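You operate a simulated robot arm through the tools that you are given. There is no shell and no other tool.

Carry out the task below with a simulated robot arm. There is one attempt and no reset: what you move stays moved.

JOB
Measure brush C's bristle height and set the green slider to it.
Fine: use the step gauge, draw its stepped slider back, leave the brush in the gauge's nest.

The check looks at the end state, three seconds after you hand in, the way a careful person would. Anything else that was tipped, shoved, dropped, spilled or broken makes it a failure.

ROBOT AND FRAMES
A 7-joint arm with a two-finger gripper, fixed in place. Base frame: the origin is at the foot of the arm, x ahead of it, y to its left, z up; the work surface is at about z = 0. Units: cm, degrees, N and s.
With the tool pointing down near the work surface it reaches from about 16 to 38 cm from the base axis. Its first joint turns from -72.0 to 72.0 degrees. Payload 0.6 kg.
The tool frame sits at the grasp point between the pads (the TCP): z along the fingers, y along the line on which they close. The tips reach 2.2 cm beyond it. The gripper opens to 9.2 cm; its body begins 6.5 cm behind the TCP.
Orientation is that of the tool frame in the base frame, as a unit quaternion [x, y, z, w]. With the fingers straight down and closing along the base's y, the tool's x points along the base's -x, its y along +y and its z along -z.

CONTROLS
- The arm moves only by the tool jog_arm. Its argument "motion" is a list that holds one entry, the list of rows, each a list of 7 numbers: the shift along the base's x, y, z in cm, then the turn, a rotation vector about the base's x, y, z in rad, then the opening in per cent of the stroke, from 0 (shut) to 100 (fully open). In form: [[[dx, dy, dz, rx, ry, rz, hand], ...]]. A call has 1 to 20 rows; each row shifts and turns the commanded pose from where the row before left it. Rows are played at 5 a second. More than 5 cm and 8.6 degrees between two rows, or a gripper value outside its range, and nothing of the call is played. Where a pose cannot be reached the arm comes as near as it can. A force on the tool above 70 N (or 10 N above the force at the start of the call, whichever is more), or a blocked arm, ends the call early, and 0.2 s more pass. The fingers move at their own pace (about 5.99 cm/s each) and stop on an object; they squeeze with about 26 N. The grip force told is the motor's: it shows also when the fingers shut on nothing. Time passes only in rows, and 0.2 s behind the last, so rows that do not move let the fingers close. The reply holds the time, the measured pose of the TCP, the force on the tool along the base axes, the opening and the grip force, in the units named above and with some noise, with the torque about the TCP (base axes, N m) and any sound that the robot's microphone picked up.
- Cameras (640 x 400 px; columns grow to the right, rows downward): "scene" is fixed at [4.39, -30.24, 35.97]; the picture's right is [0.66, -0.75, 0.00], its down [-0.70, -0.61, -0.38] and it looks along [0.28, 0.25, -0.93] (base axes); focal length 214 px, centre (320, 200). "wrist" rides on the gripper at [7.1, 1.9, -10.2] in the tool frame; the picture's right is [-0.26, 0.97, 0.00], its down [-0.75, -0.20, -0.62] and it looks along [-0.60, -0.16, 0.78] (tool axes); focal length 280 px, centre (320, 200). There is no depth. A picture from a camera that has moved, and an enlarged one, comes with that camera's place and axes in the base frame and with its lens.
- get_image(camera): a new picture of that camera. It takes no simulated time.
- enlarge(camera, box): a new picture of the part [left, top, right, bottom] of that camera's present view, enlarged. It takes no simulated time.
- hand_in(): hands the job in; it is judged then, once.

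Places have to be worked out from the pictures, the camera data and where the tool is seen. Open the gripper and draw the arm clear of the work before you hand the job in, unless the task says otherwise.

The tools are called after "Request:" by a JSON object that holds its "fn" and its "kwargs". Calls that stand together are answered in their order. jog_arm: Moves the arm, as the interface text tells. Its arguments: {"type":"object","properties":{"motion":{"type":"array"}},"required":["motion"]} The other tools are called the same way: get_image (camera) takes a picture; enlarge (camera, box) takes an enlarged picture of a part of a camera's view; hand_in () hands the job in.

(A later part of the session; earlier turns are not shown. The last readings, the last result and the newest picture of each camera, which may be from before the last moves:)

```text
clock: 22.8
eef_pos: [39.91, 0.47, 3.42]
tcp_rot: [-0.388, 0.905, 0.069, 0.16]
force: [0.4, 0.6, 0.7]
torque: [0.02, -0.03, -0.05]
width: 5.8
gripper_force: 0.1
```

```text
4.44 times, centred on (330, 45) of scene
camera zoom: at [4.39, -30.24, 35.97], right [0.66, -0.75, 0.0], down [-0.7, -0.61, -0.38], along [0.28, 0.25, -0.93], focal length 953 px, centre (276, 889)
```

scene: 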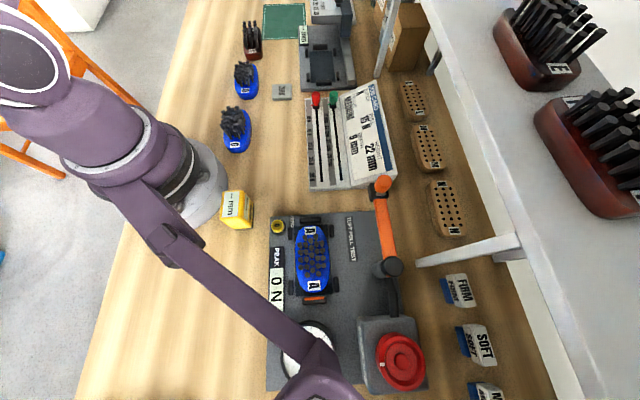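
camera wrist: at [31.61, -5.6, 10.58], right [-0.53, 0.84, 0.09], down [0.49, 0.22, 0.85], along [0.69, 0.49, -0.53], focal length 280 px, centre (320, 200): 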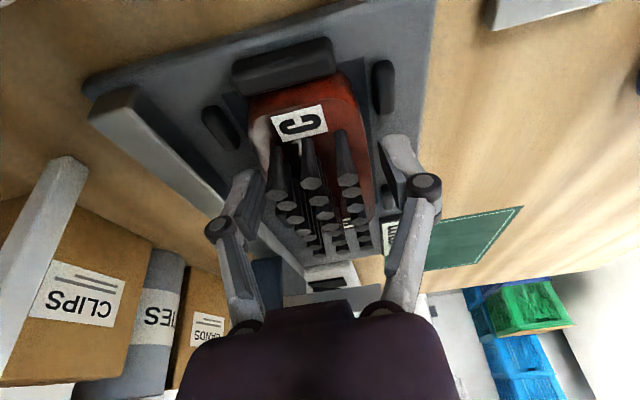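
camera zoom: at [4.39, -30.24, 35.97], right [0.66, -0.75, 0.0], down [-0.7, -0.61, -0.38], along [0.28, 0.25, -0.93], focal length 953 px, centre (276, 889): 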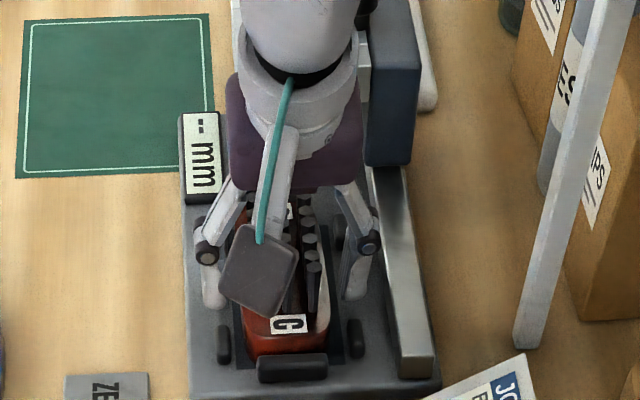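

Released cleanly. I raise the hand straight up and look at the brush in the nest.

Request:
{"fn": "jog_arm", "kwargs": {"motion": [[[0, 0, 0.6, 0, 0, 0, 63], [0, 0, 1.2, 0, 0, 0, 63], [0, 0, 1.5, 0, 0, 0, 63], [0, 0, 1.5, 0, 0, 0, 63], [0, 0, 1.5, 0, 0, 0, 63], [-0.5, -0.5, 1.5, 0, 0, 0, 63], [-1, -1, 1.5, 0, 0, 0, 63], [-1, -1, 1.5, 0, 0, 0, 63], [-1, -1, 1, 0, 0, 0, 63], [0, 0, 0, 0, 0, 0, 63]]]}}

Request:
{"fn": "get_image", "kwargs": {"camera": "wrist"}}

Request:
{"fn": "enlarge", "kwargs": {"camera": "scene", "box": [270, 0, 390, 90]}}

```text
clock: 25.0
eef_pos: [36.57, -2.91, 15.13]
tcp_rot: [-0.389, 0.905, 0.069, 0.16]
force: [1.2, 0.1, -0.2]
torque: [-0.01, -0.04, -0.01]
width: 5.81
gripper_force: 0.2
```

```text
taken
camera wrist: at [28.15, -8.99, 22.35], right [-0.53, 0.84, 0.09], down [0.49, 0.22, 0.85], along [0.69, 0.49, -0.53], focal length 280 px, centre (320, 200)
```

wrist: 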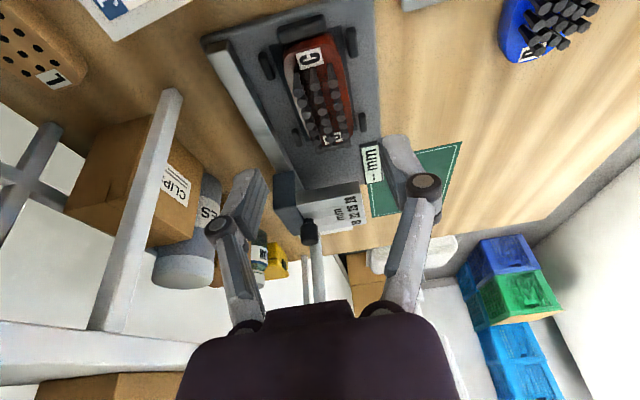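

```text
4.44 times, centred on (330, 45) of scene
camera zoom: at [4.39, -30.24, 35.97], right [0.66, -0.75, 0.0], down [-0.7, -0.61, -0.38], along [0.28, 0.25, -0.93], focal length 953 px, centre (276, 889)
```

zoom: 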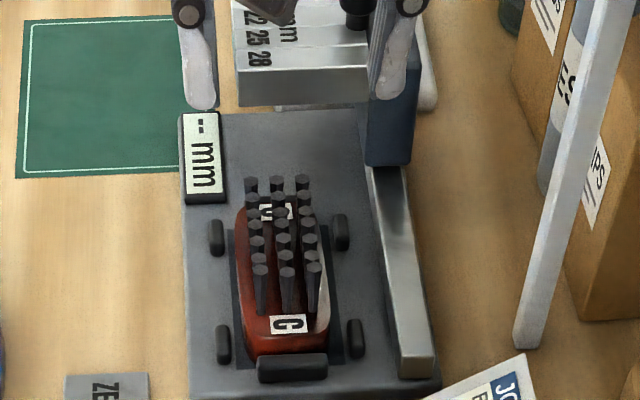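

The brush is in the nest. I zoom in to check it sits level inside all posts, and look at the slider and knob.

Request:
{"fn": "enlarge", "kwargs": {"camera": "wrist", "box": [200, 0, 400, 160]}}

Request:
{"fn": "enlarge", "kwargs": {"camera": "wrist", "box": [240, 120, 420, 260]}}

```text
2.50 times, centred on (300, 80) of wrist
camera zoom: at [28.15, -8.99, 22.35], right [-0.53, 0.84, 0.09], down [0.49, 0.22, 0.85], along [0.69, 0.49, -0.53], focal length 701 px, centre (370, 500)
```

zoom: 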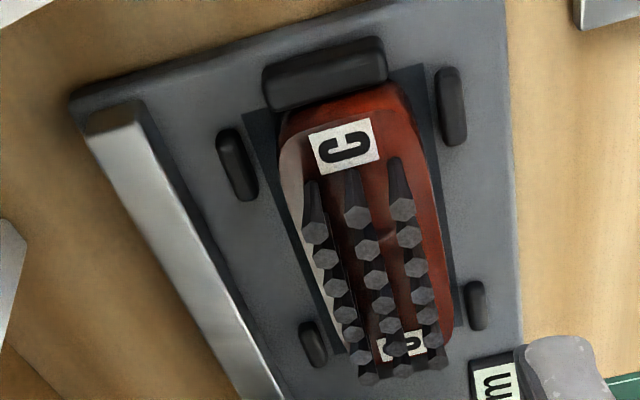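

```text
2.86 times, centred on (330, 190) of wrist
camera zoom: at [28.15, -8.99, 22.35], right [-0.53, 0.84, 0.09], down [0.49, 0.22, 0.85], along [0.69, 0.49, -0.53], focal length 801 px, centre (291, 229)
```

zoom: 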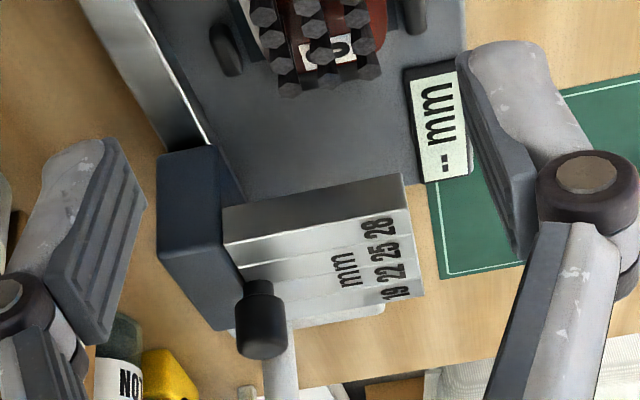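

Brush C sits between the posts, level. The knob triangulates to axis (52.1, 6.2), cap ≈z 8.2–10, ~2 cm across. I turn the hand to face it (yaw ≈8.5°, tilt ≈55°) and stop at a stand-off point, then check.

Request:
{"fn": "jog_arm", "kwargs": {"motion": [[[1.05, 0.85, 0.13, 0, 0, -0.095, 50], [1.05, 0.85, 0.13, 0, 0, -0.095, 50], [1.05, 0.85, 0.13, 0, 0, -0.095, 50], [1.05, 0.85, 0.13, 0, 0, -0.095, 50], [1.05, 0.85, 0.13, 0, 0, -0.095, 50], [1.05, 0.85, 0.13, 0, 0, -0.095, 50], [1.05, 0.85, 0.13, 0, 0, -0.093, 50], [0.5, 0.4, -0.3, 0.0148, -0.0989, 0, 50], [0.5, 0.4, -0.3, 0.0148, -0.0989, 0, 50], [0.5, 0.4, -0.4, 0.0148, -0.0989, 0, 50], [0.5, 0.4, -0.4, 0.0148, -0.0989, 0, 50], [0.5, 0.4, -0.4, 0.0148, -0.0989, 0, 50], [0.5, 0.4, -0.4, 0.0148, -0.0989, 0, 50], [0, 0, 0, 0, 0, 0, 50]]]}}

Request:
{"fn": "get_image", "kwargs": {"camera": "wrist"}}

Request:
{"fn": "enlarge", "kwargs": {"camera": "scene", "box": [270, 0, 390, 90]}}

```text
clock: 28.0
eef_pos: [46.82, 5.33, 13.88]
tcp_rot: [-0.066, 0.886, 0.034, 0.457]
force: [-0.7, 0.8, -0.1]
torque: [0.01, -0.03, 0.01]
width: 4.59
gripper_force: 0.0
```

```text
taken
camera wrist: at [34.33, 5.37, 14.03], right [0.01, 0.98, 0.21], down [-0.04, -0.21, 0.98], along [1.0, -0.02, 0.04], focal length 280 px, centre (320, 200)
```

wrist: 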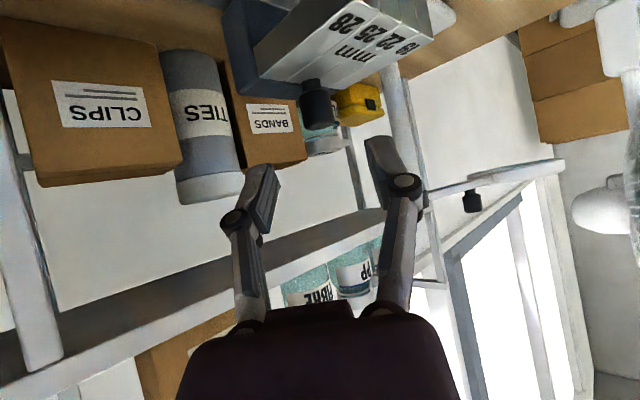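

```text
4.44 times, centred on (330, 45) of scene
camera zoom: at [4.39, -30.24, 35.97], right [0.66, -0.75, 0.0], down [-0.7, -0.61, -0.38], along [0.28, 0.25, -0.93], focal length 953 px, centre (276, 889)
```

zoom: 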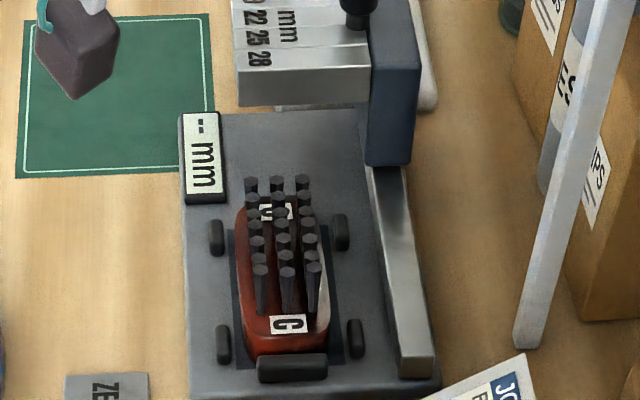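

The knob lines up with the hand axis (column ≈317 vs 320), consistent with (52.1, 6.2, ~9). I drop onto the approach line and go in halfway.

Request:
{"fn": "jog_arm", "kwargs": {"motion": [[[0.55, 0.12, -0.84, 0, 0, 0, 50], [0.55, 0.12, -0.84, 0, 0, 0, 50], [0.8, 0.12, -0.58, 0, 0, 0, 50], [0.8, 0.12, -0.58, 0, 0, 0, 50], [0, 0, 0, 0, 0, 0, 50]]]}}

Request:
{"fn": "get_image", "kwargs": {"camera": "wrist"}}

Request:
{"fn": "enlarge", "kwargs": {"camera": "scene", "box": [270, 0, 390, 90]}}

```text
clock: 29.2
eef_pos: [49.55, 5.81, 11.11]
tcp_rot: [-0.066, 0.886, 0.034, 0.457]
force: [-0.2, 0.0, -0.5]
torque: [0.01, -0.01, 0.01]
width: 4.58
gripper_force: 0.0
```

```text
taken
camera wrist: at [37.02, 5.92, 11.2], right [0.01, 0.98, 0.21], down [-0.04, -0.21, 0.98], along [1.0, -0.02, 0.04], focal length 280 px, centre (320, 200)
```

wrist: 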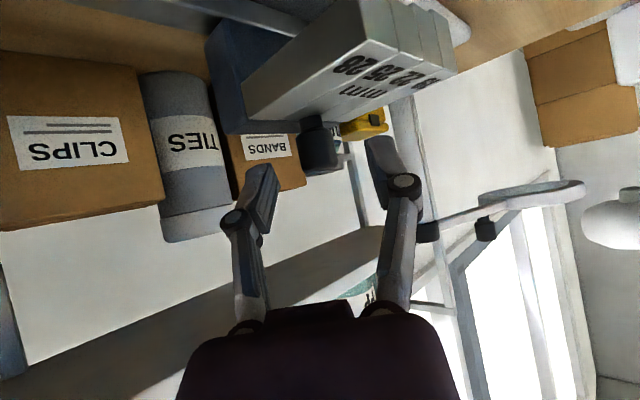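

```text
4.44 times, centred on (330, 45) of scene
camera zoom: at [4.39, -30.24, 35.97], right [0.66, -0.75, 0.0], down [-0.7, -0.61, -0.38], along [0.28, 0.25, -0.93], focal length 953 px, centre (276, 889)
```

zoom: 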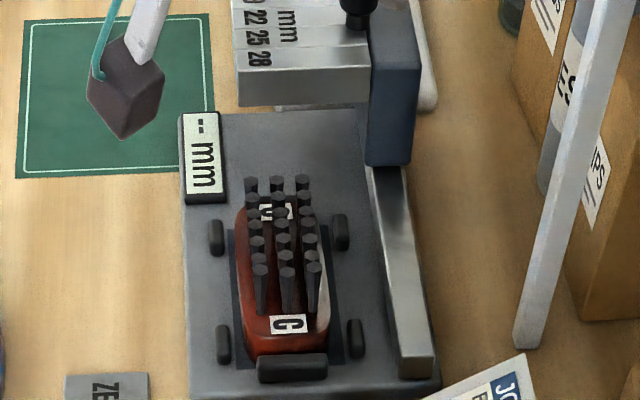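

Knob centre re-measured at (52.1, 6.2, 9.2), centred between the fingers. I move in the last 2 cm and check before closing.

Request:
{"fn": "jog_arm", "kwargs": {"motion": [[[0.53, 0.08, -0.4, 0, 0, 0, 50], [0.53, 0.08, -0.4, 0, 0, 0, 50], [0.53, 0.08, -0.4, 0, 0, 0, 50], [0, 0, 0, 0, 0, 0, 50]]]}}

Request:
{"fn": "get_image", "kwargs": {"camera": "wrist"}}

Request:
{"fn": "enlarge", "kwargs": {"camera": "wrist", "box": [220, 60, 440, 220]}}

```text
clock: 30.2
eef_pos: [51.02, 6.06, 9.87]
tcp_rot: [-0.066, 0.886, 0.034, 0.457]
force: [-0.5, 0.3, 0.1]
torque: [0.02, 0.04, 0.05]
width: 4.59
gripper_force: 0.1
```

```text
taken
camera wrist: at [38.6, 6.14, 10.03], right [0.01, 0.98, 0.21], down [-0.04, -0.21, 0.98], along [1.0, -0.02, 0.04], focal length 280 px, centre (320, 200)
```

wrist: 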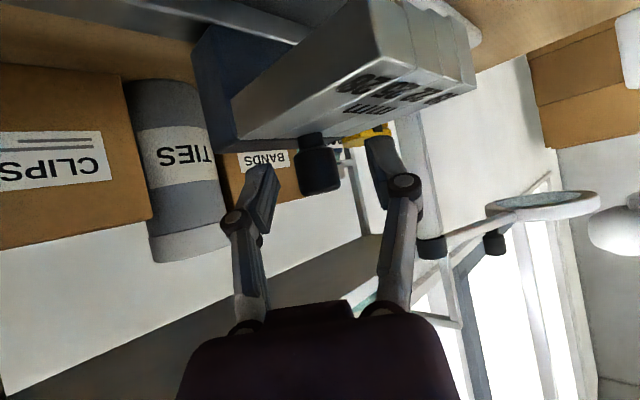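

```text
2.50 times, centred on (330, 140) of wrist
camera zoom: at [38.6, 6.14, 10.03], right [0.01, 0.98, 0.21], down [-0.04, -0.21, 0.98], along [1.0, -0.02, 0.04], focal length 701 px, centre (295, 350)
```

zoom: 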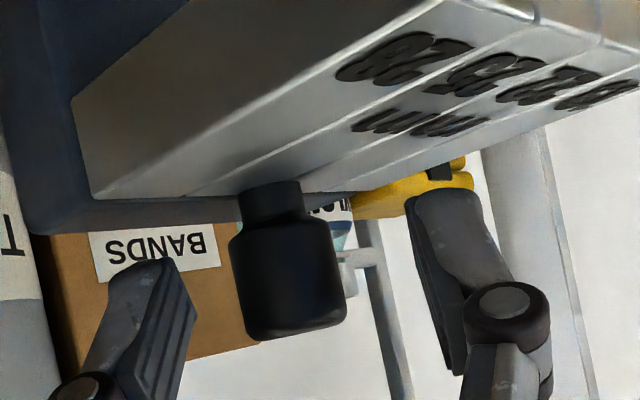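

Fingers straddle the knob's cap cleanly, above the block top. I close on it gently with a 0.1 cm sideways correction.

Request:
{"fn": "jog_arm", "kwargs": {"motion": [[[0, -0.12, 0, 0, 0, 0, 45], [0, 0, 0, 0, 0, 0, 35], [0, 0, 0, 0, 0, 0, 25], [0, 0, 0, 0, 0, 0, 15], [0, 0, 0, 0, 0, 0, 10], [0, 0, 0, 0, 0, 0, 10]]]}}

Request:
{"fn": "enlarge", "kwargs": {"camera": "wrist", "box": [220, 60, 440, 220]}}

Request:
{"fn": "enlarge", "kwargs": {"camera": "scene", "box": [270, 0, 390, 90]}}

```text
clock: 31.6
eef_pos: [51.02, 5.95, 9.92]
tcp_rot: [-0.066, 0.887, 0.035, 0.456]
force: [-2.6, 2.2, 1.9]
torque: [0.04, 0.01, 0.03]
width: 1.89
gripper_force: 27.8
```

```text
2.50 times, centred on (330, 140) of wrist
camera zoom: at [38.6, 6.0, 10.06], right [0.01, 0.98, 0.21], down [-0.04, -0.21, 0.98], along [1.0, -0.02, 0.04], focal length 701 px, centre (295, 350)
```

zoom: 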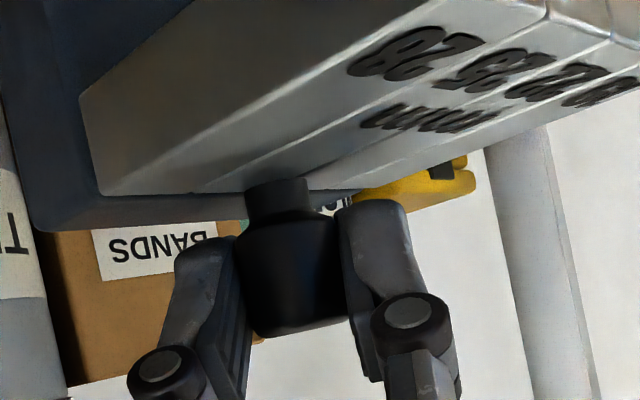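

```text
4.44 times, centred on (330, 45) of scene
camera zoom: at [4.39, -30.24, 35.97], right [0.66, -0.75, 0.0], down [-0.7, -0.61, -0.38], along [0.28, 0.25, -0.93], focal length 953 px, centre (276, 889)
```

zoom: 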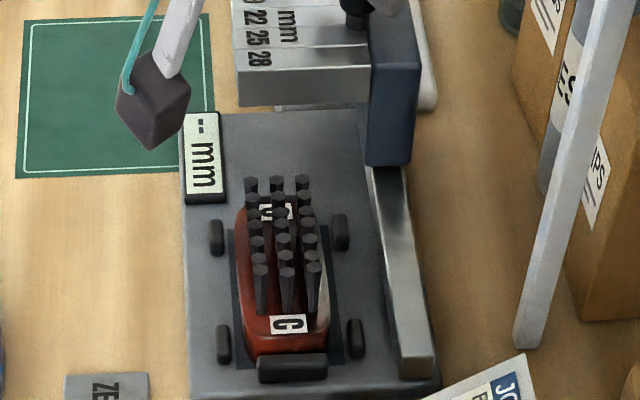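

The knob is held (1.89 cm, ~28 N). I pull it toward the brush along the rail direction (−0.692, −0.722) in small steps and watch force and display.

Request:
{"fn": "jog_arm", "kwargs": {"motion": [[[-0.21, -0.22, 0, 0, 0, 0, 10], [-0.35, -0.36, 0, 0, 0, 0, 10], [-0.35, -0.36, 0, 0, 0, 0, 10], [-0.35, -0.36, 0, 0, 0, 0, 10], [0, 0, 0, 0, 0, 0, 10]]]}}

Request:
{"fn": "enlarge", "kwargs": {"camera": "scene", "box": [270, 0, 390, 90]}}

Request:
{"fn": "get_image", "kwargs": {"camera": "wrist"}}

```text
clock: 32.8
eef_pos: [49.81, 4.7, 9.82]
tcp_rot: [-0.067, 0.887, 0.035, 0.456]
force: [-5.4, 5.0, -1.7]
torque: [0.11, 0.06, 0.05]
width: 1.92
gripper_force: 27.2
```

```text
4.44 times, centred on (330, 45) of scene
camera zoom: at [4.39, -30.24, 35.97], right [0.66, -0.75, 0.0], down [-0.7, -0.61, -0.38], along [0.28, 0.25, -0.93], focal length 953 px, centre (276, 889)
```

zoom: 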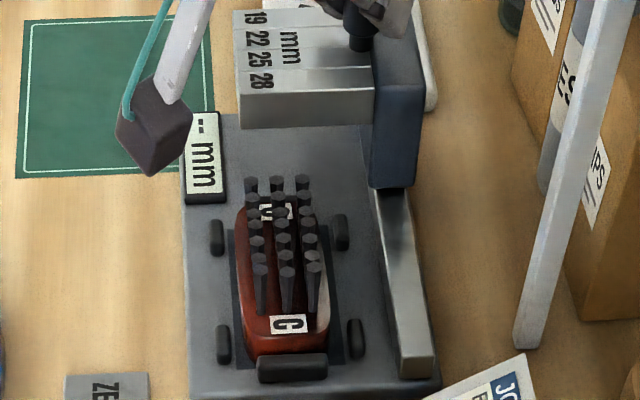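

```text
taken
camera wrist: at [37.28, 4.67, 10.07], right [0.01, 0.98, 0.21], down [-0.04, -0.21, 0.98], along [1.0, -0.02, 0.04], focal length 280 px, centre (320, 200)
```

wrist: 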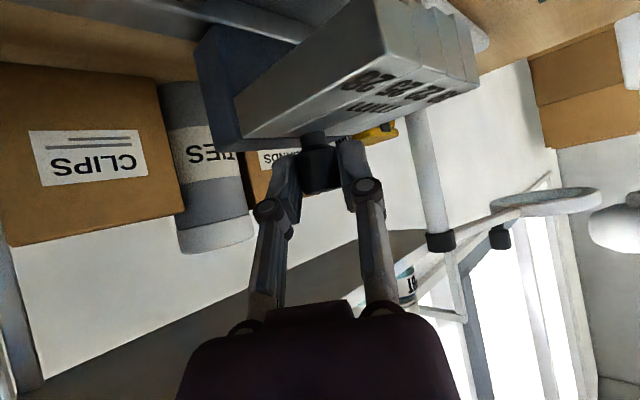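

The slider glides easily (1.75 cm so far); a ~7 N sideways load says the rail runs nearer 45°, so I correct for that and continue in small steps.

Request:
{"fn": "jog_arm", "kwargs": {"motion": [[[-0.1, 0.1, 0, 0, 0, 0, 10], [-0.32, -0.31, 0, 0, 0, 0, 10], [-0.32, -0.31, 0, 0, 0, 0, 10], [-0.32, -0.31, 0, 0, 0, 0, 10], [-0.32, -0.31, 0, 0, 0, 0, 10], [0, 0, 0, 0, 0, 0, 10]]]}}

Request:
{"fn": "enlarge", "kwargs": {"camera": "scene", "box": [270, 0, 390, 90]}}

```text
clock: 34.2
eef_pos: [48.45, 3.3, 9.86]
tcp_rot: [-0.064, 0.887, 0.03, 0.456]
force: [18.8, -20.7, -19.9]
torque: [-0.28, -0.11, -0.17]
width: 1.92
gripper_force: 28.3
```

```text
4.44 times, centred on (330, 45) of scene
camera zoom: at [4.39, -30.24, 35.97], right [0.66, -0.75, 0.0], down [-0.7, -0.61, -0.38], along [0.28, 0.25, -0.93], focal length 953 px, centre (276, 889)
```

zoom: 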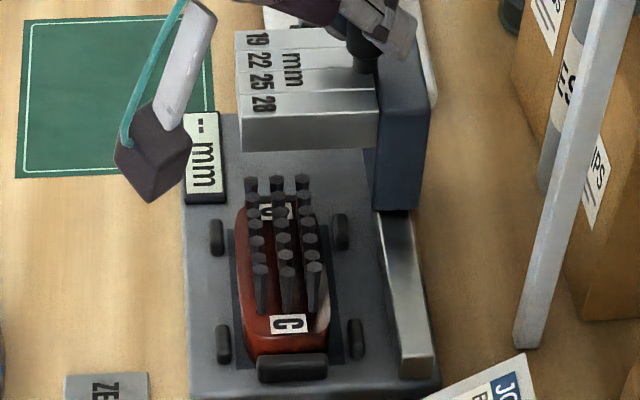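

I over-corrected: the side load is now ~28 N the other way, and the measured path shows the rail runs at 45.9°. I take the correction back and check the force.

Request:
{"fn": "jog_arm", "kwargs": {"motion": [[[0.05, -0.05, 0, 0, 0, 0, 10], [0.05, -0.05, 0, 0, 0, 0, 10], [0, 0, 0, 0, 0, 0, 10]]]}}

Request:
{"fn": "get_image", "kwargs": {"camera": "wrist"}}

```text
clock: 35.0
eef_pos: [48.52, 3.44, 9.97]
tcp_rot: [-0.065, 0.887, 0.034, 0.456]
force: [15.9, -16.4, -19.7]
torque: [-0.24, -0.01, -0.16]
width: 1.92
gripper_force: 28.2
```

```text
taken
camera wrist: at [36.02, 3.45, 10.1], right [0.01, 0.98, 0.21], down [-0.04, -0.21, 0.98], along [1.0, -0.02, 0.04], focal length 280 px, centre (320, 200)
```

wrist: 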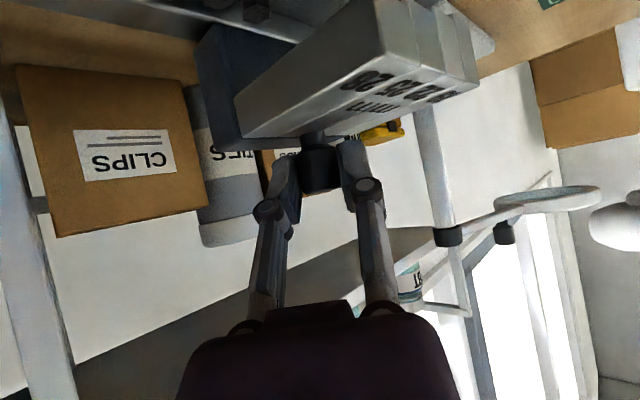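

The residual is a sideways pull (+x,−y) and a downward pull, no axial load. I ease the commanded point that way a little more and re-read.

Request:
{"fn": "jog_arm", "kwargs": {"motion": [[[0.05, -0.05, -0.07, 0, 0, 0, 10], [0.05, -0.05, -0.07, 0, 0, 0, 10], [0, 0, 0, 0, 0, 0, 10]]]}}

Request:
{"fn": "enlarge", "kwargs": {"camera": "wrist", "box": [180, 0, 500, 220]}}

```text
clock: 35.8
eef_pos: [48.7, 3.44, 9.94]
tcp_rot: [-0.068, 0.886, 0.038, 0.458]
force: [-5.7, 7.3, 7.9]
torque: [0.1, 0.0, 0.08]
width: 1.88
gripper_force: 28.2
```

```text
1.82 times, centred on (340, 110) of wrist
camera zoom: at [36.15, 3.5, 10.04], right [0.0, 0.98, 0.22], down [-0.04, -0.22, 0.98], along [1.0, -0.01, 0.04], focal length 510 px, centre (284, 364)
```

zoom: 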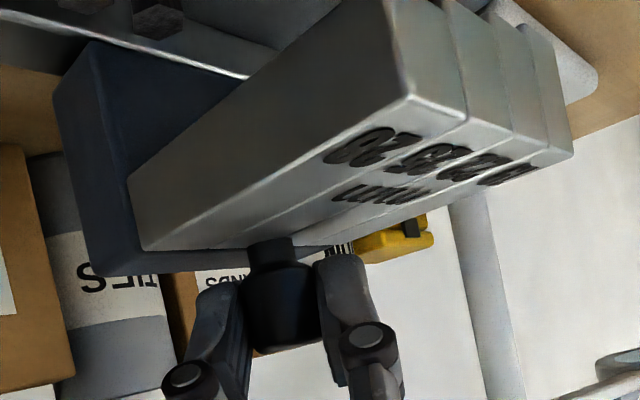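

Loads are back near zero. I continue at 46° in 0.3 cm steps, checking the display.

Request:
{"fn": "jog_arm", "kwargs": {"motion": [[[-0.21, -0.216, 0, 0, 0, 0, 10], [-0.21, -0.216, 0, 0, 0, 0, 10], [-0.21, -0.216, 0, 0, 0, 0, 10], [-0.21, -0.216, 0, 0, 0, 0, 10], [0, 0, 0, 0, 0, 0, 10]]]}}

Request:
{"fn": "enlarge", "kwargs": {"camera": "scene", "box": [270, 0, 390, 90]}}

Request:
{"fn": "get_image", "kwargs": {"camera": "wrist"}}

```text
clock: 37.0
eef_pos: [47.83, 2.49, 9.75]
tcp_rot: [-0.067, 0.887, 0.037, 0.456]
force: [-20.6, 20.8, 22.6]
torque: [0.43, 0.06, 0.28]
width: 1.89
gripper_force: 28.2
```

```text
4.44 times, centred on (330, 45) of scene
camera zoom: at [4.38, -30.24, 35.97], right [0.66, -0.75, 0.0], down [-0.7, -0.61, -0.38], along [0.28, 0.25, -0.93], focal length 953 px, centre (276, 889)
```

zoom: 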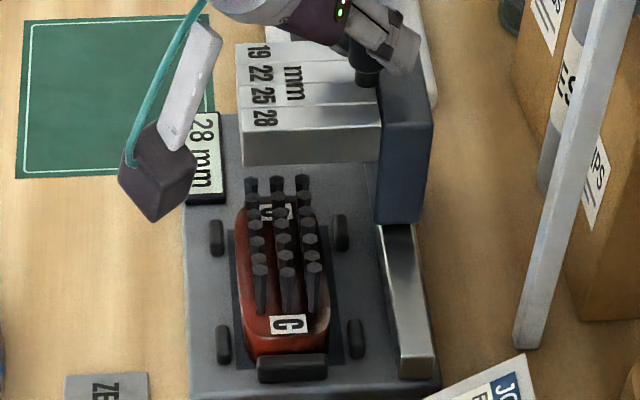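

```text
taken
camera wrist: at [35.29, 2.56, 9.93], right [0.0, 0.98, 0.22], down [-0.04, -0.22, 0.98], along [1.0, -0.01, 0.04], focal length 280 px, centre (320, 200)
```

wrist: 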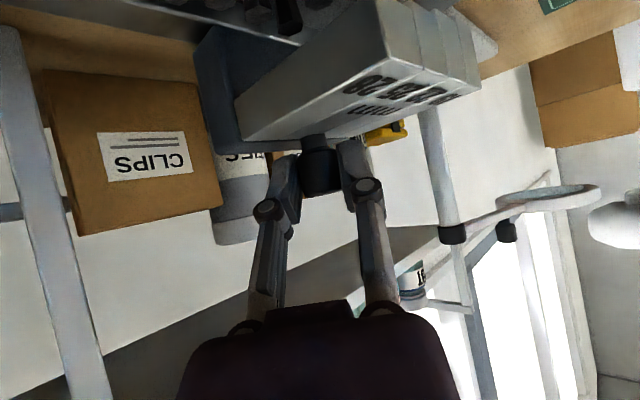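

The display now reads "28 mm" as the 28 step passes over the first tufts. Side/vertical load built up again, so I relieve it and go on at 45° slowly, watching for the stop.

Request:
{"fn": "jog_arm", "kwargs": {"motion": [[[-0.09, 0.09, 0.1, 0, 0, 0, 10], [0, 0, 0, 0, 0, 0, 10], [-0.212, -0.212, 0, 0, 0, 0, 10], [-0.212, -0.212, 0, 0, 0, 0, 10], [-0.212, -0.212, 0, 0, 0, 0, 10], [0, 0, 0, 0, 0, 0, 10]]]}}

Request:
{"fn": "enlarge", "kwargs": {"camera": "scene", "box": [270, 0, 390, 90]}}

```text
clock: 38.4
eef_pos: [46.92, 1.77, 9.73]
tcp_rot: [-0.065, 0.888, 0.033, 0.454]
force: [-10.1, 8.5, -11.5]
torque: [0.06, 0.38, 0.09]
width: 1.93
gripper_force: 28.5
```

```text
4.44 times, centred on (330, 45) of scene
camera zoom: at [4.39, -30.24, 35.97], right [0.66, -0.75, 0.0], down [-0.7, -0.61, -0.38], along [0.28, 0.25, -0.93], focal length 953 px, centre (276, 889)
```

zoom: 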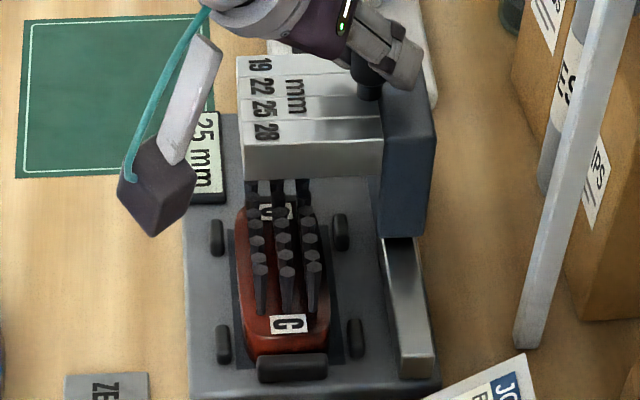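

Now it reads "25 mm" – the 28 and 25 steps pass over the bristles. I continue with small steps, looking for axial resistance.

Request:
{"fn": "jog_arm", "kwargs": {"motion": [[[-0.04, 0.03, -0.04, 0, 0, 0, 10], [-0.212, -0.212, 0, 0, 0, 0, 10], [-0.212, -0.212, 0, 0, 0, 0, 10], [-0.212, -0.212, 0, 0, 0, 0, 10], [0, 0, 0, 0, 0, 0, 10]]]}}

Request:
{"fn": "enlarge", "kwargs": {"camera": "scene", "box": [270, 0, 390, 90]}}

```text
clock: 39.6
eef_pos: [46.51, 1.22, 9.97]
tcp_rot: [-0.065, 0.887, 0.033, 0.457]
force: [1.8, -2.2, -16.9]
torque: [-0.01, 0.06, -0.02]
width: 1.89
gripper_force: 28.0
```

```text
4.44 times, centred on (330, 45) of scene
camera zoom: at [4.39, -30.24, 35.97], right [0.66, -0.75, 0.0], down [-0.7, -0.61, -0.38], along [0.28, 0.25, -0.93], focal length 953 px, centre (276, 889)
```

zoom: 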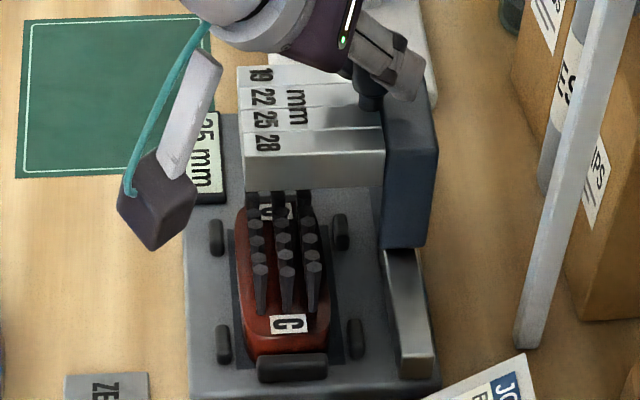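

Still "25 mm" and free to move. I continue on another ~1 cm.

Request:
{"fn": "jog_arm", "kwargs": {"motion": [[[0, 0, -0.08, 0, 0, 0, 10], [-0.212, -0.212, 0, 0, 0, 0, 10], [-0.212, -0.212, 0, 0, 0, 0, 10], [-0.212, -0.212, 0, 0, 0, 0, 10], [0, 0, 0, 0, 0, 0, 10]]]}}

Request:
{"fn": "enlarge", "kwargs": {"camera": "scene", "box": [270, 0, 390, 90]}}

```text
clock: 40.8
eef_pos: [45.85, 0.49, 9.72]
tcp_rot: [-0.065, 0.886, 0.033, 0.458]
force: [6.5, -6.9, -3.9]
torque: [-0.11, -0.14, -0.08]
width: 1.87
gripper_force: 28.2
```

```text
4.44 times, centred on (330, 45) of scene
camera zoom: at [4.39, -30.24, 35.97], right [0.66, -0.75, 0.0], down [-0.7, -0.61, -0.38], along [0.28, 0.25, -0.93], focal length 953 px, centre (276, 889)
```

zoom: 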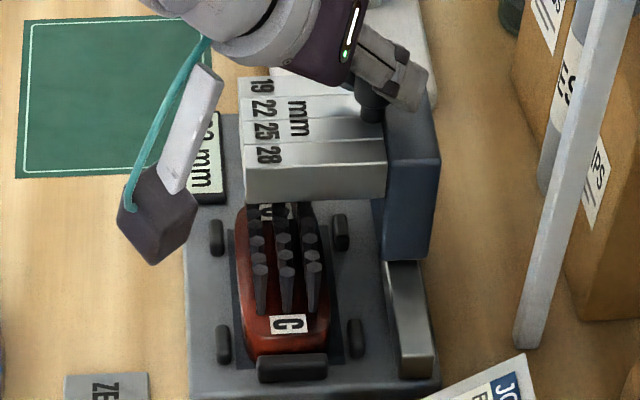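

The display changed; the camera box hides part of it. I zoom in on the display.

Request:
{"fn": "enlarge", "kwargs": {"camera": "scene", "box": [295, 20, 330, 50]}}

Request:
{"fn": "get_image", "kwargs": {"camera": "wrist"}}

```text
13.33 times, centred on (312, 35) of scene
camera zoom: at [4.39, -30.24, 35.97], right [0.66, -0.75, 0.0], down [-0.7, -0.61, -0.38], along [0.28, 0.25, -0.93], focal length 2860 px, centre (420, 2400)
```

zoom: 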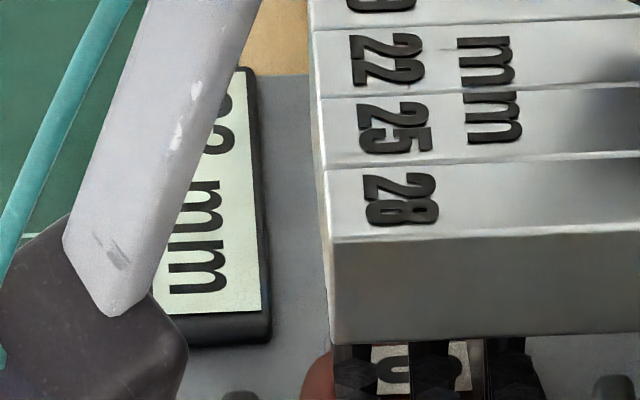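

```text
taken
camera wrist: at [33.28, 0.63, 9.92], right [0.01, 0.98, 0.21], down [-0.04, -0.21, 0.98], along [1.0, -0.02, 0.04], focal length 280 px, centre (320, 200)
```

wrist: 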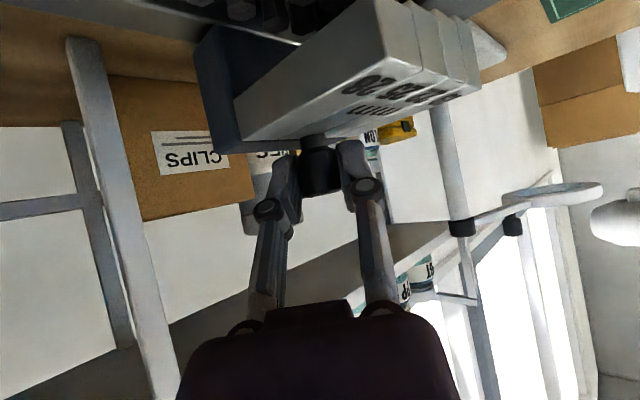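

It looks like "22 mm". I continue toward the 19 step in small steps to find the stop.

Request:
{"fn": "jog_arm", "kwargs": {"motion": [[[0.03, -0.03, 0, 0, 0, 0, 10], [-0.212, -0.212, 0, 0, 0, 0, 10], [-0.212, -0.212, 0, 0, 0, 0, 10], [-0.212, -0.212, 0, 0, 0, 0, 10], [0, 0, 0, 0, 0, 0, 10]]]}}

Request:
{"fn": "enlarge", "kwargs": {"camera": "scene", "box": [270, 0, 390, 90]}}

Request:
{"fn": "enlarge", "kwargs": {"camera": "scene", "box": [295, 20, 330, 50]}}

```text
clock: 42.0
eef_pos: [45.12, -0.13, 9.76]
tcp_rot: [-0.067, 0.887, 0.034, 0.456]
force: [7.0, -7.5, -2.4]
torque: [-0.16, -0.07, -0.04]
width: 1.91
gripper_force: 27.5
```

```text
4.44 times, centred on (330, 45) of scene
camera zoom: at [4.39, -30.24, 35.97], right [0.66, -0.75, 0.0], down [-0.7, -0.61, -0.38], along [0.28, 0.25, -0.93], focal length 953 px, centre (276, 889)
```

zoom: 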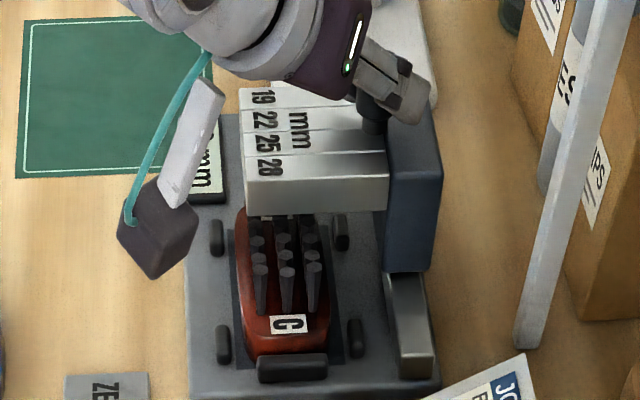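

```text
13.33 times, centred on (312, 35) of scene
camera zoom: at [4.39, -30.24, 35.97], right [0.66, -0.75, 0.0], down [-0.7, -0.61, -0.38], along [0.28, 0.25, -0.93], focal length 2860 px, centre (420, 2400)
```

zoom: 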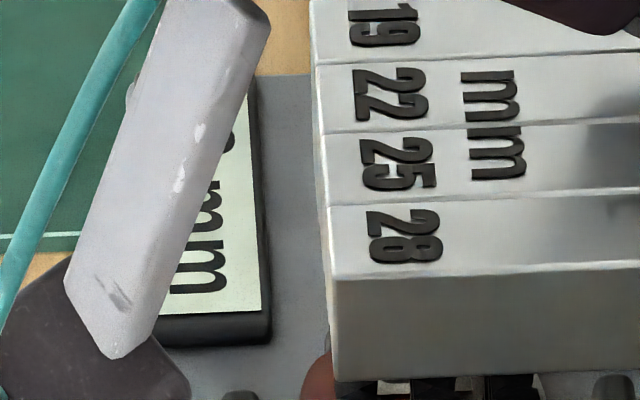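

No axial resistance yet (travel ≈8.5 cm). I continue in 0.2 cm steps.

Request:
{"fn": "jog_arm", "kwargs": {"motion": [[[0.03, -0.03, 0, 0, 0, 0, 10], [-0.15, -0.15, 0, 0, 0, 0, 10], [-0.15, -0.15, 0, 0, 0, 0, 10], [-0.15, -0.15, 0, 0, 0, 0, 10], [0, 0, 0, 0, 0, 0, 10]]]}}

Request:
{"fn": "enlarge", "kwargs": {"camera": "scene", "box": [270, 0, 390, 90]}}

Request:
{"fn": "enlarge", "kwargs": {"camera": "scene", "box": [295, 20, 330, 50]}}

```text
clock: 43.2
eef_pos: [44.81, -0.33, 9.78]
tcp_rot: [-0.067, 0.886, 0.037, 0.457]
force: [29.1, 13.2, -9.5]
torque: [0.22, -0.49, 0.03]
width: 1.89
gripper_force: 27.9
```

```text
4.44 times, centred on (330, 45) of scene
camera zoom: at [4.39, -30.24, 35.97], right [0.66, -0.75, 0.0], down [-0.7, -0.61, -0.38], along [0.28, 0.25, -0.93], focal length 953 px, centre (276, 889)
```

zoom: 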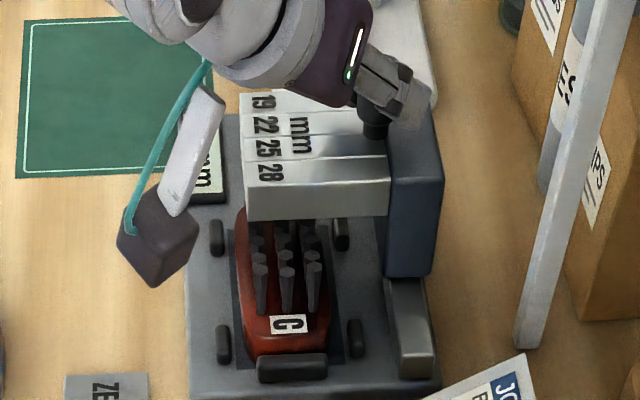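

```text
13.33 times, centred on (312, 35) of scene
camera zoom: at [4.39, -30.24, 35.97], right [0.66, -0.75, 0.0], down [-0.7, -0.61, -0.38], along [0.28, 0.25, -0.93], focal length 2860 px, centre (420, 2400)
```

zoom: 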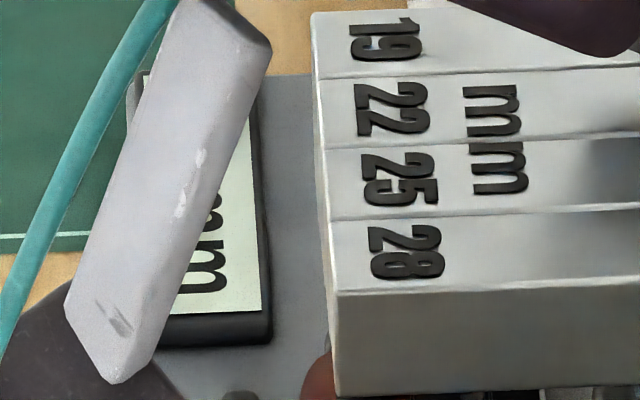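

Axial resistance of ~30 N appeared: the slider has met a stop after ≈8.8 cm, consistent with the 19 step's face reaching the tufts. I relieve the push, release the knob and back off to read the display unobstructed.

Request:
{"fn": "jog_arm", "kwargs": {"motion": [[[0.08, 0.08, 0, 0, 0, 0, 10], [0.06, 0.02, 0, 0, 0, 0, 10], [0, 0, 0, 0, 0, 0, 30], [0, 0, 0, 0, 0, 0, 50], [0, 0, 0, 0, 0, 0, 50]]]}}

Request:
{"fn": "enlarge", "kwargs": {"camera": "scene", "box": [270, 0, 390, 90]}}

```text
clock: 44.4
eef_pos: [44.91, -0.57, 9.76]
tcp_rot: [-0.066, 0.887, 0.034, 0.456]
force: [-0.3, 0.2, -0.3]
torque: [0.03, 0.02, 0.02]
width: 4.64
gripper_force: 0.0
```

```text
4.44 times, centred on (330, 45) of scene
camera zoom: at [4.39, -30.24, 35.97], right [0.66, -0.75, 0.0], down [-0.7, -0.61, -0.38], along [0.28, 0.25, -0.93], focal length 953 px, centre (276, 889)
```

zoom: 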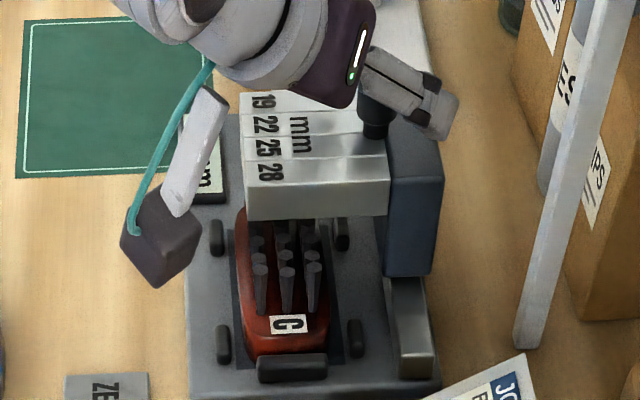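

The knob is released. I back the hand out along its axis and up to clear the view of the display.

Request:
{"fn": "jog_arm", "kwargs": {"motion": [[[-0.8, -0.12, 0.58, 0, 0, 0, 50], [-0.8, -0.12, 0.58, 0, 0, 0, 50], [-0.8, -0.12, 0.58, 0, 0, 0, 50], [-0.8, -0.12, 0.58, 0, 0, 0, 50], [-0.8, 0.5, 1.2, 0, 0, 0, 50], [-0.5, 0.8, 1.5, 0, 0, 0, 50], [-0.5, 0.8, 1.5, 0, 0, 0, 50], [0, 0, 1.5, 0, 0, 0, 50], [0, 0, 0, 0, 0, 0, 50]]]}}

Request:
{"fn": "enlarge", "kwargs": {"camera": "scene", "box": [270, 0, 390, 90]}}

Request:
{"fn": "enlarge", "kwargs": {"camera": "scene", "box": [295, 20, 330, 50]}}

Request:
{"fn": "get_image", "kwargs": {"camera": "wrist"}}

```text
clock: 46.4
eef_pos: [39.9, 1.26, 17.66]
tcp_rot: [-0.066, 0.886, 0.034, 0.457]
force: [0.1, -0.9, 1.3]
torque: [-0.03, 0.01, 0.03]
width: 4.59
gripper_force: 0.1
```

```text
4.44 times, centred on (330, 45) of scene
camera zoom: at [4.39, -30.24, 35.97], right [0.66, -0.75, 0.0], down [-0.7, -0.61, -0.38], along [0.28, 0.25, -0.93], focal length 953 px, centre (276, 889)
```

zoom: 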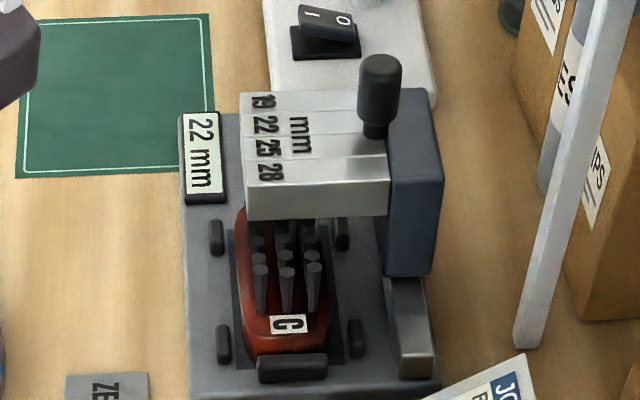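

```text
13.33 times, centred on (312, 35) of scene
camera zoom: at [4.39, -30.24, 35.97], right [0.66, -0.75, 0.0], down [-0.7, -0.61, -0.38], along [0.28, 0.25, -0.93], focal length 2860 px, centre (420, 2400)
```

zoom: 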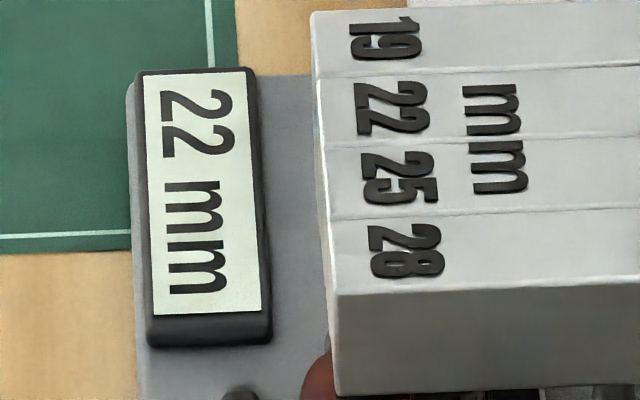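

```text
taken
camera wrist: at [27.39, 1.22, 17.84], right [0.01, 0.98, 0.21], down [-0.04, -0.21, 0.98], along [1.0, -0.02, 0.04], focal length 280 px, centre (320, 200)
```

wrist: 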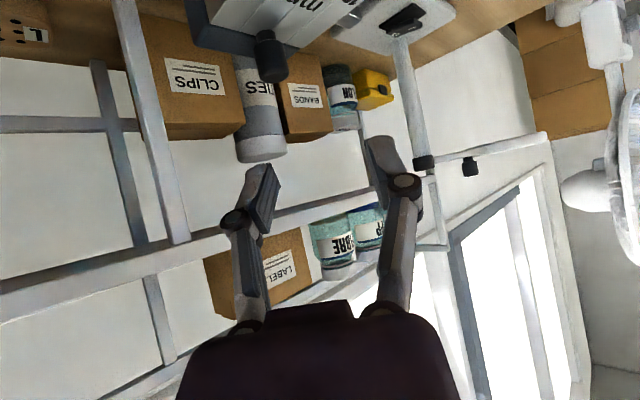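

At the stop the display reads "22 mm" and brush C has not shifted; that is the bristle height. Now I go back along the same path to the knob to draw the slider back.

Request:
{"fn": "jog_arm", "kwargs": {"motion": [[[0, 0, -1.5, 0, 0, 0, 50], [0.5, -0.8, -1.5, 0, 0, 0, 50], [0.5, -0.8, -1.5, 0, 0, 0, 50], [0.8, -0.5, -1.2, 0, 0, 0, 50], [0.8, 0.12, -0.58, 0, 0, 0, 50], [0.8, 0.12, -0.58, 0, 0, 0, 50], [0, 0, 0, 0, 0, 0, 50]]]}}

Request:
{"fn": "get_image", "kwargs": {"camera": "wrist"}}

```text
clock: 48.0
eef_pos: [43.34, -0.6, 11.04]
tcp_rot: [-0.065, 0.886, 0.034, 0.457]
force: [0.3, 0.3, 0.0]
torque: [0.0, -0.01, -0.02]
width: 4.62
gripper_force: 0.1
```

```text
taken
camera wrist: at [30.77, -0.62, 11.08], right [0.01, 0.98, 0.21], down [-0.04, -0.21, 0.98], along [1.0, -0.02, 0.04], focal length 280 px, centre (320, 200)
```

wrist: 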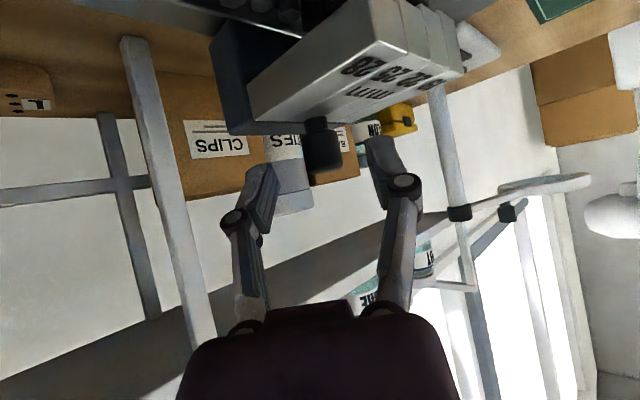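

The knob is centred between the fingers again. I move in the rest of the way and close on it.

Request:
{"fn": "jog_arm", "kwargs": {"motion": [[[0.52, 0.08, -0.4, 0, 0, 0, 50], [0.52, 0.08, -0.4, 0, 0, 0, 50], [0.52, 0.08, -0.4, 0, 0, 0, 50], [0, 0, 0, 0, 0, 0, 50], [0, 0, 0, 0, 0, 0, 35], [0, 0, 0, 0, 0, 0, 25], [0, 0, 0, 0, 0, 0, 10], [0, 0, 0, 0, 0, 0, 10], [0, 0, 0, 0, 0, 0, 10]]]}}

Request:
{"fn": "enlarge", "kwargs": {"camera": "wrist", "box": [220, 60, 440, 220]}}

```text
clock: 50.0
eef_pos: [44.81, -0.35, 9.69]
tcp_rot: [-0.067, 0.887, 0.036, 0.456]
force: [-7.1, 11.6, 3.3]
torque: [0.15, 0.06, 0.11]
width: 1.92
gripper_force: 27.7
```

```text
2.50 times, centred on (330, 140) of wrist
camera zoom: at [32.26, -0.34, 9.88], right [0.01, 0.98, 0.22], down [-0.04, -0.22, 0.98], along [1.0, -0.01, 0.04], focal length 701 px, centre (295, 350)
```

zoom: 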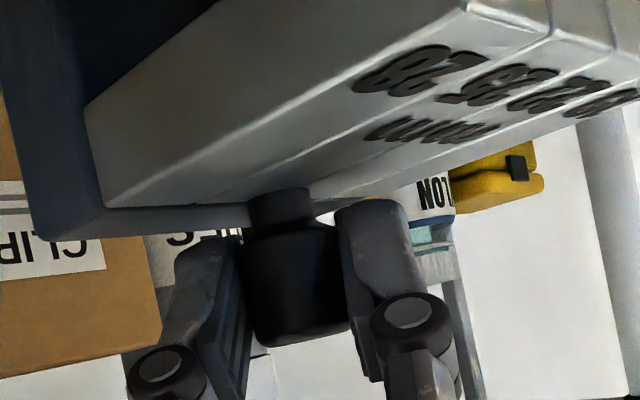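

Gripped again with small loads. I draw the slider back along the rail (45.3°) in chunks, checking loads.

Request:
{"fn": "jog_arm", "kwargs": {"motion": [[[-0.05, 0.05, 0, 0, 0, 0, 10], [0.281, 0.284, 0, 0, 0, 0, 10], [0.281, 0.284, 0, 0, 0, 0, 10], [0.281, 0.284, 0, 0, 0, 0, 10], [0.281, 0.284, 0, 0, 0, 0, 10], [0.281, 0.284, 0, 0, 0, 0, 10], [0, 0, 0, 0, 0, 0, 10]]]}}

Request:
{"fn": "enlarge", "kwargs": {"camera": "scene", "box": [270, 0, 390, 90]}}

```text
clock: 51.6
eef_pos: [46.27, 1.03, 9.77]
tcp_rot: [-0.067, 0.887, 0.035, 0.456]
force: [-14.6, 15.1, 3.2]
torque: [0.21, 0.16, 0.16]
width: 1.91
gripper_force: 28.1
```

```text
4.44 times, centred on (330, 45) of scene
camera zoom: at [4.39, -30.24, 35.97], right [0.66, -0.75, 0.0], down [-0.7, -0.61, -0.38], along [0.28, 0.25, -0.93], focal length 953 px, centre (276, 889)
```

zoom: 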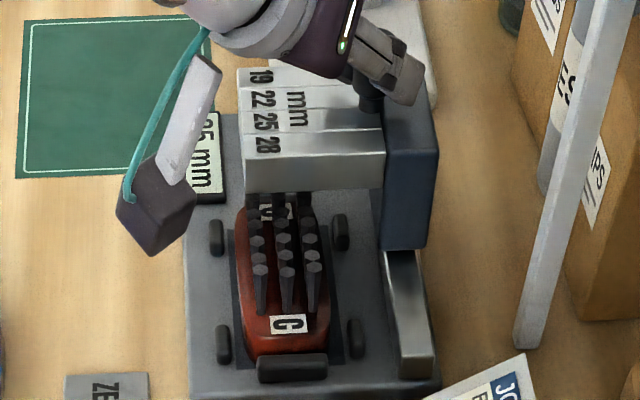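

It moves back freely (display passing 25). I trim the side load and continue.

Request:
{"fn": "jog_arm", "kwargs": {"motion": [[[-0.08, 0.08, 0, 0, 0, 0, 10], [0.28, 0.286, 0, 0, 0, 0, 10], [0.28, 0.286, 0, 0, 0, 0, 10], [0.28, 0.286, 0, 0, 0, 0, 10], [0.28, 0.286, 0, 0, 0, 0, 10], [0.28, 0.286, 0, 0, 0, 0, 10], [0, 0, 0, 0, 0, 0, 10]]]}}

Request:
{"fn": "enlarge", "kwargs": {"camera": "scene", "box": [270, 0, 390, 90]}}

```text
clock: 53.2
eef_pos: [47.51, 2.43, 9.69]
tcp_rot: [-0.066, 0.887, 0.034, 0.457]
force: [5.3, -3.9, -2.7]
torque: [-0.08, -0.07, -0.09]
width: 1.9
gripper_force: 27.6
```

```text
4.44 times, centred on (330, 45) of scene
camera zoom: at [4.39, -30.24, 35.97], right [0.66, -0.75, 0.0], down [-0.7, -0.61, -0.38], along [0.28, 0.25, -0.93], focal length 953 px, centre (276, 889)
```

zoom: 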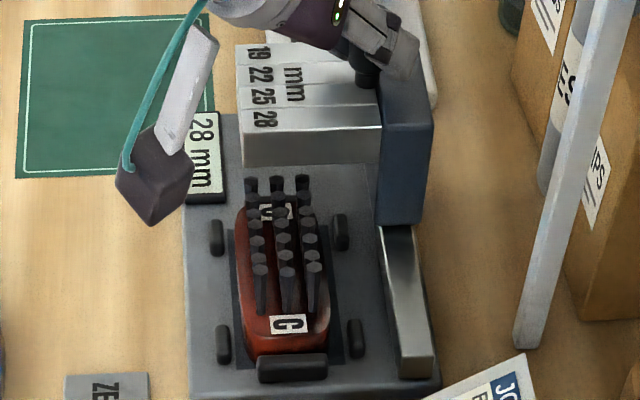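

Loads are near zero and the display is at "28". I continue drawing back toward the starting position.

Request:
{"fn": "jog_arm", "kwargs": {"motion": [[[0.28, 0.286, 0, 0, 0, 0, 10], [0.28, 0.286, 0, 0, 0, 0, 10], [0.28, 0.286, 0, 0, 0, 0, 10], [0.28, 0.286, 0, 0, 0, 0, 10], [0.28, 0.286, 0, 0, 0, 0, 10], [0.28, 0.286, 0, 0, 0, 0, 10], [0, 0, 0, 0, 0, 0, 10]]]}}

Request:
{"fn": "enlarge", "kwargs": {"camera": "scene", "box": [270, 0, 390, 90]}}

```text
clock: 54.8
eef_pos: [49.3, 4.14, 9.73]
tcp_rot: [-0.065, 0.886, 0.032, 0.457]
force: [21.4, -20.4, -0.3]
torque: [-0.24, -0.26, -0.23]
width: 1.89
gripper_force: 27.9
```

```text
4.44 times, centred on (330, 45) of scene
camera zoom: at [4.39, -30.24, 35.97], right [0.66, -0.75, 0.0], down [-0.7, -0.61, -0.38], along [0.28, 0.25, -0.93], focal length 953 px, centre (276, 889)
```

zoom: 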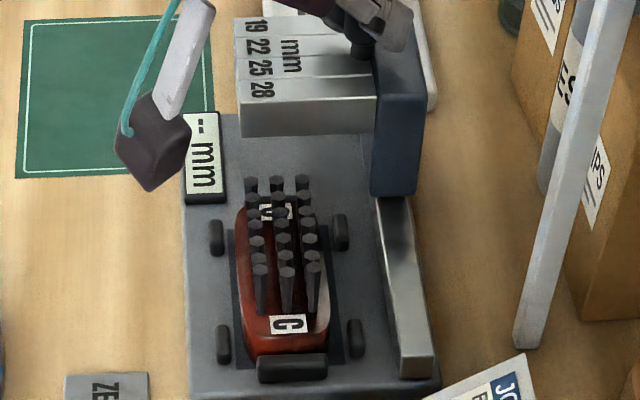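

Display is back to "--". I trim the side load and take it the remaining ~2.4 cm to its starting place.

Request:
{"fn": "jog_arm", "kwargs": {"motion": [[[0.1, -0.1, 0, 0, 0, 0, 10], [0.283, 0.283, 0, 0, 0, 0, 10], [0.283, 0.283, 0, 0, 0, 0, 10], [0.283, 0.283, 0, 0, 0, 0, 10], [0.283, 0.283, 0, 0, 0, 0, 10], [0, 0, 0, 0, 0, 0, 10]]]}}

Request:
{"fn": "enlarge", "kwargs": {"camera": "scene", "box": [270, 0, 390, 90]}}

```text
clock: 56.2
eef_pos: [50.5, 5.37, 9.61]
tcp_rot: [-0.065, 0.887, 0.033, 0.457]
force: [15.3, -15.2, 8.9]
torque: [-0.19, -0.37, -0.15]
width: 1.89
gripper_force: 27.7
```

```text
4.44 times, centred on (330, 45) of scene
camera zoom: at [4.38, -30.24, 35.97], right [0.66, -0.75, 0.0], down [-0.7, -0.61, -0.38], along [0.28, 0.25, -0.93], focal length 953 px, centre (276, 889)
```

zoom: 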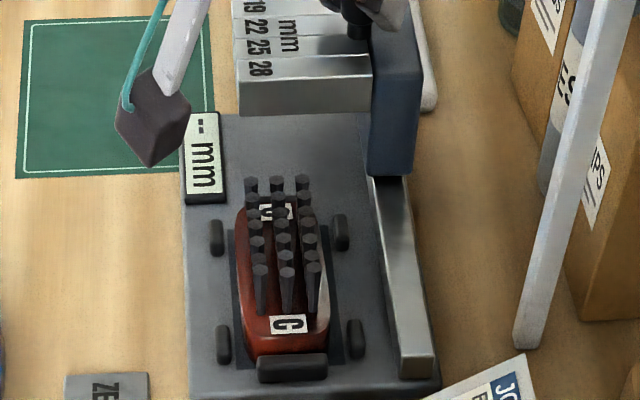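

About 0.8 cm short of its starting place. I trim and go the remaining distance gently.

Request:
{"fn": "jog_arm", "kwargs": {"motion": [[[0.06, -0.06, 0, 0, 0, 0, 10], [0.19, 0.19, 0, 0, 0, 0, 10], [0.19, 0.19, 0, 0, 0, 0, 10], [0.15, 0.15, 0, 0, 0, 0, 10], [0, 0, 0, 0, 0, 0, 10]]]}}

Request:
{"fn": "enlarge", "kwargs": {"camera": "scene", "box": [270, 0, 390, 90]}}

```text
clock: 57.4
eef_pos: [51.11, 5.88, 9.67]
tcp_rot: [-0.066, 0.887, 0.035, 0.456]
force: [-3.1, 2.3, 9.8]
torque: [0.05, -0.03, 0.02]
width: 1.93
gripper_force: 28.1
```

```text
4.44 times, centred on (330, 45) of scene
camera zoom: at [4.38, -30.24, 35.97], right [0.66, -0.75, 0.0], down [-0.7, -0.61, -0.38], along [0.28, 0.25, -0.93], focal length 953 px, centre (276, 889)
```

zoom: 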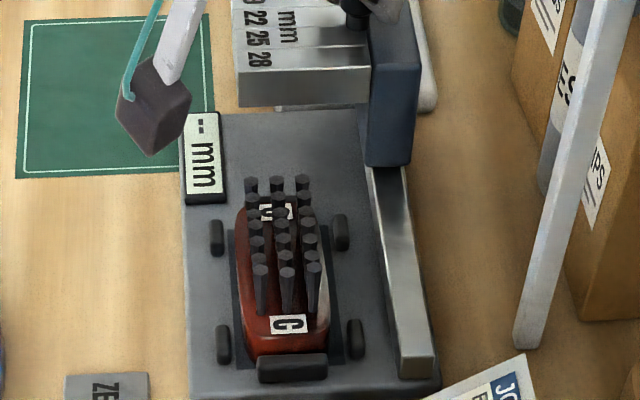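

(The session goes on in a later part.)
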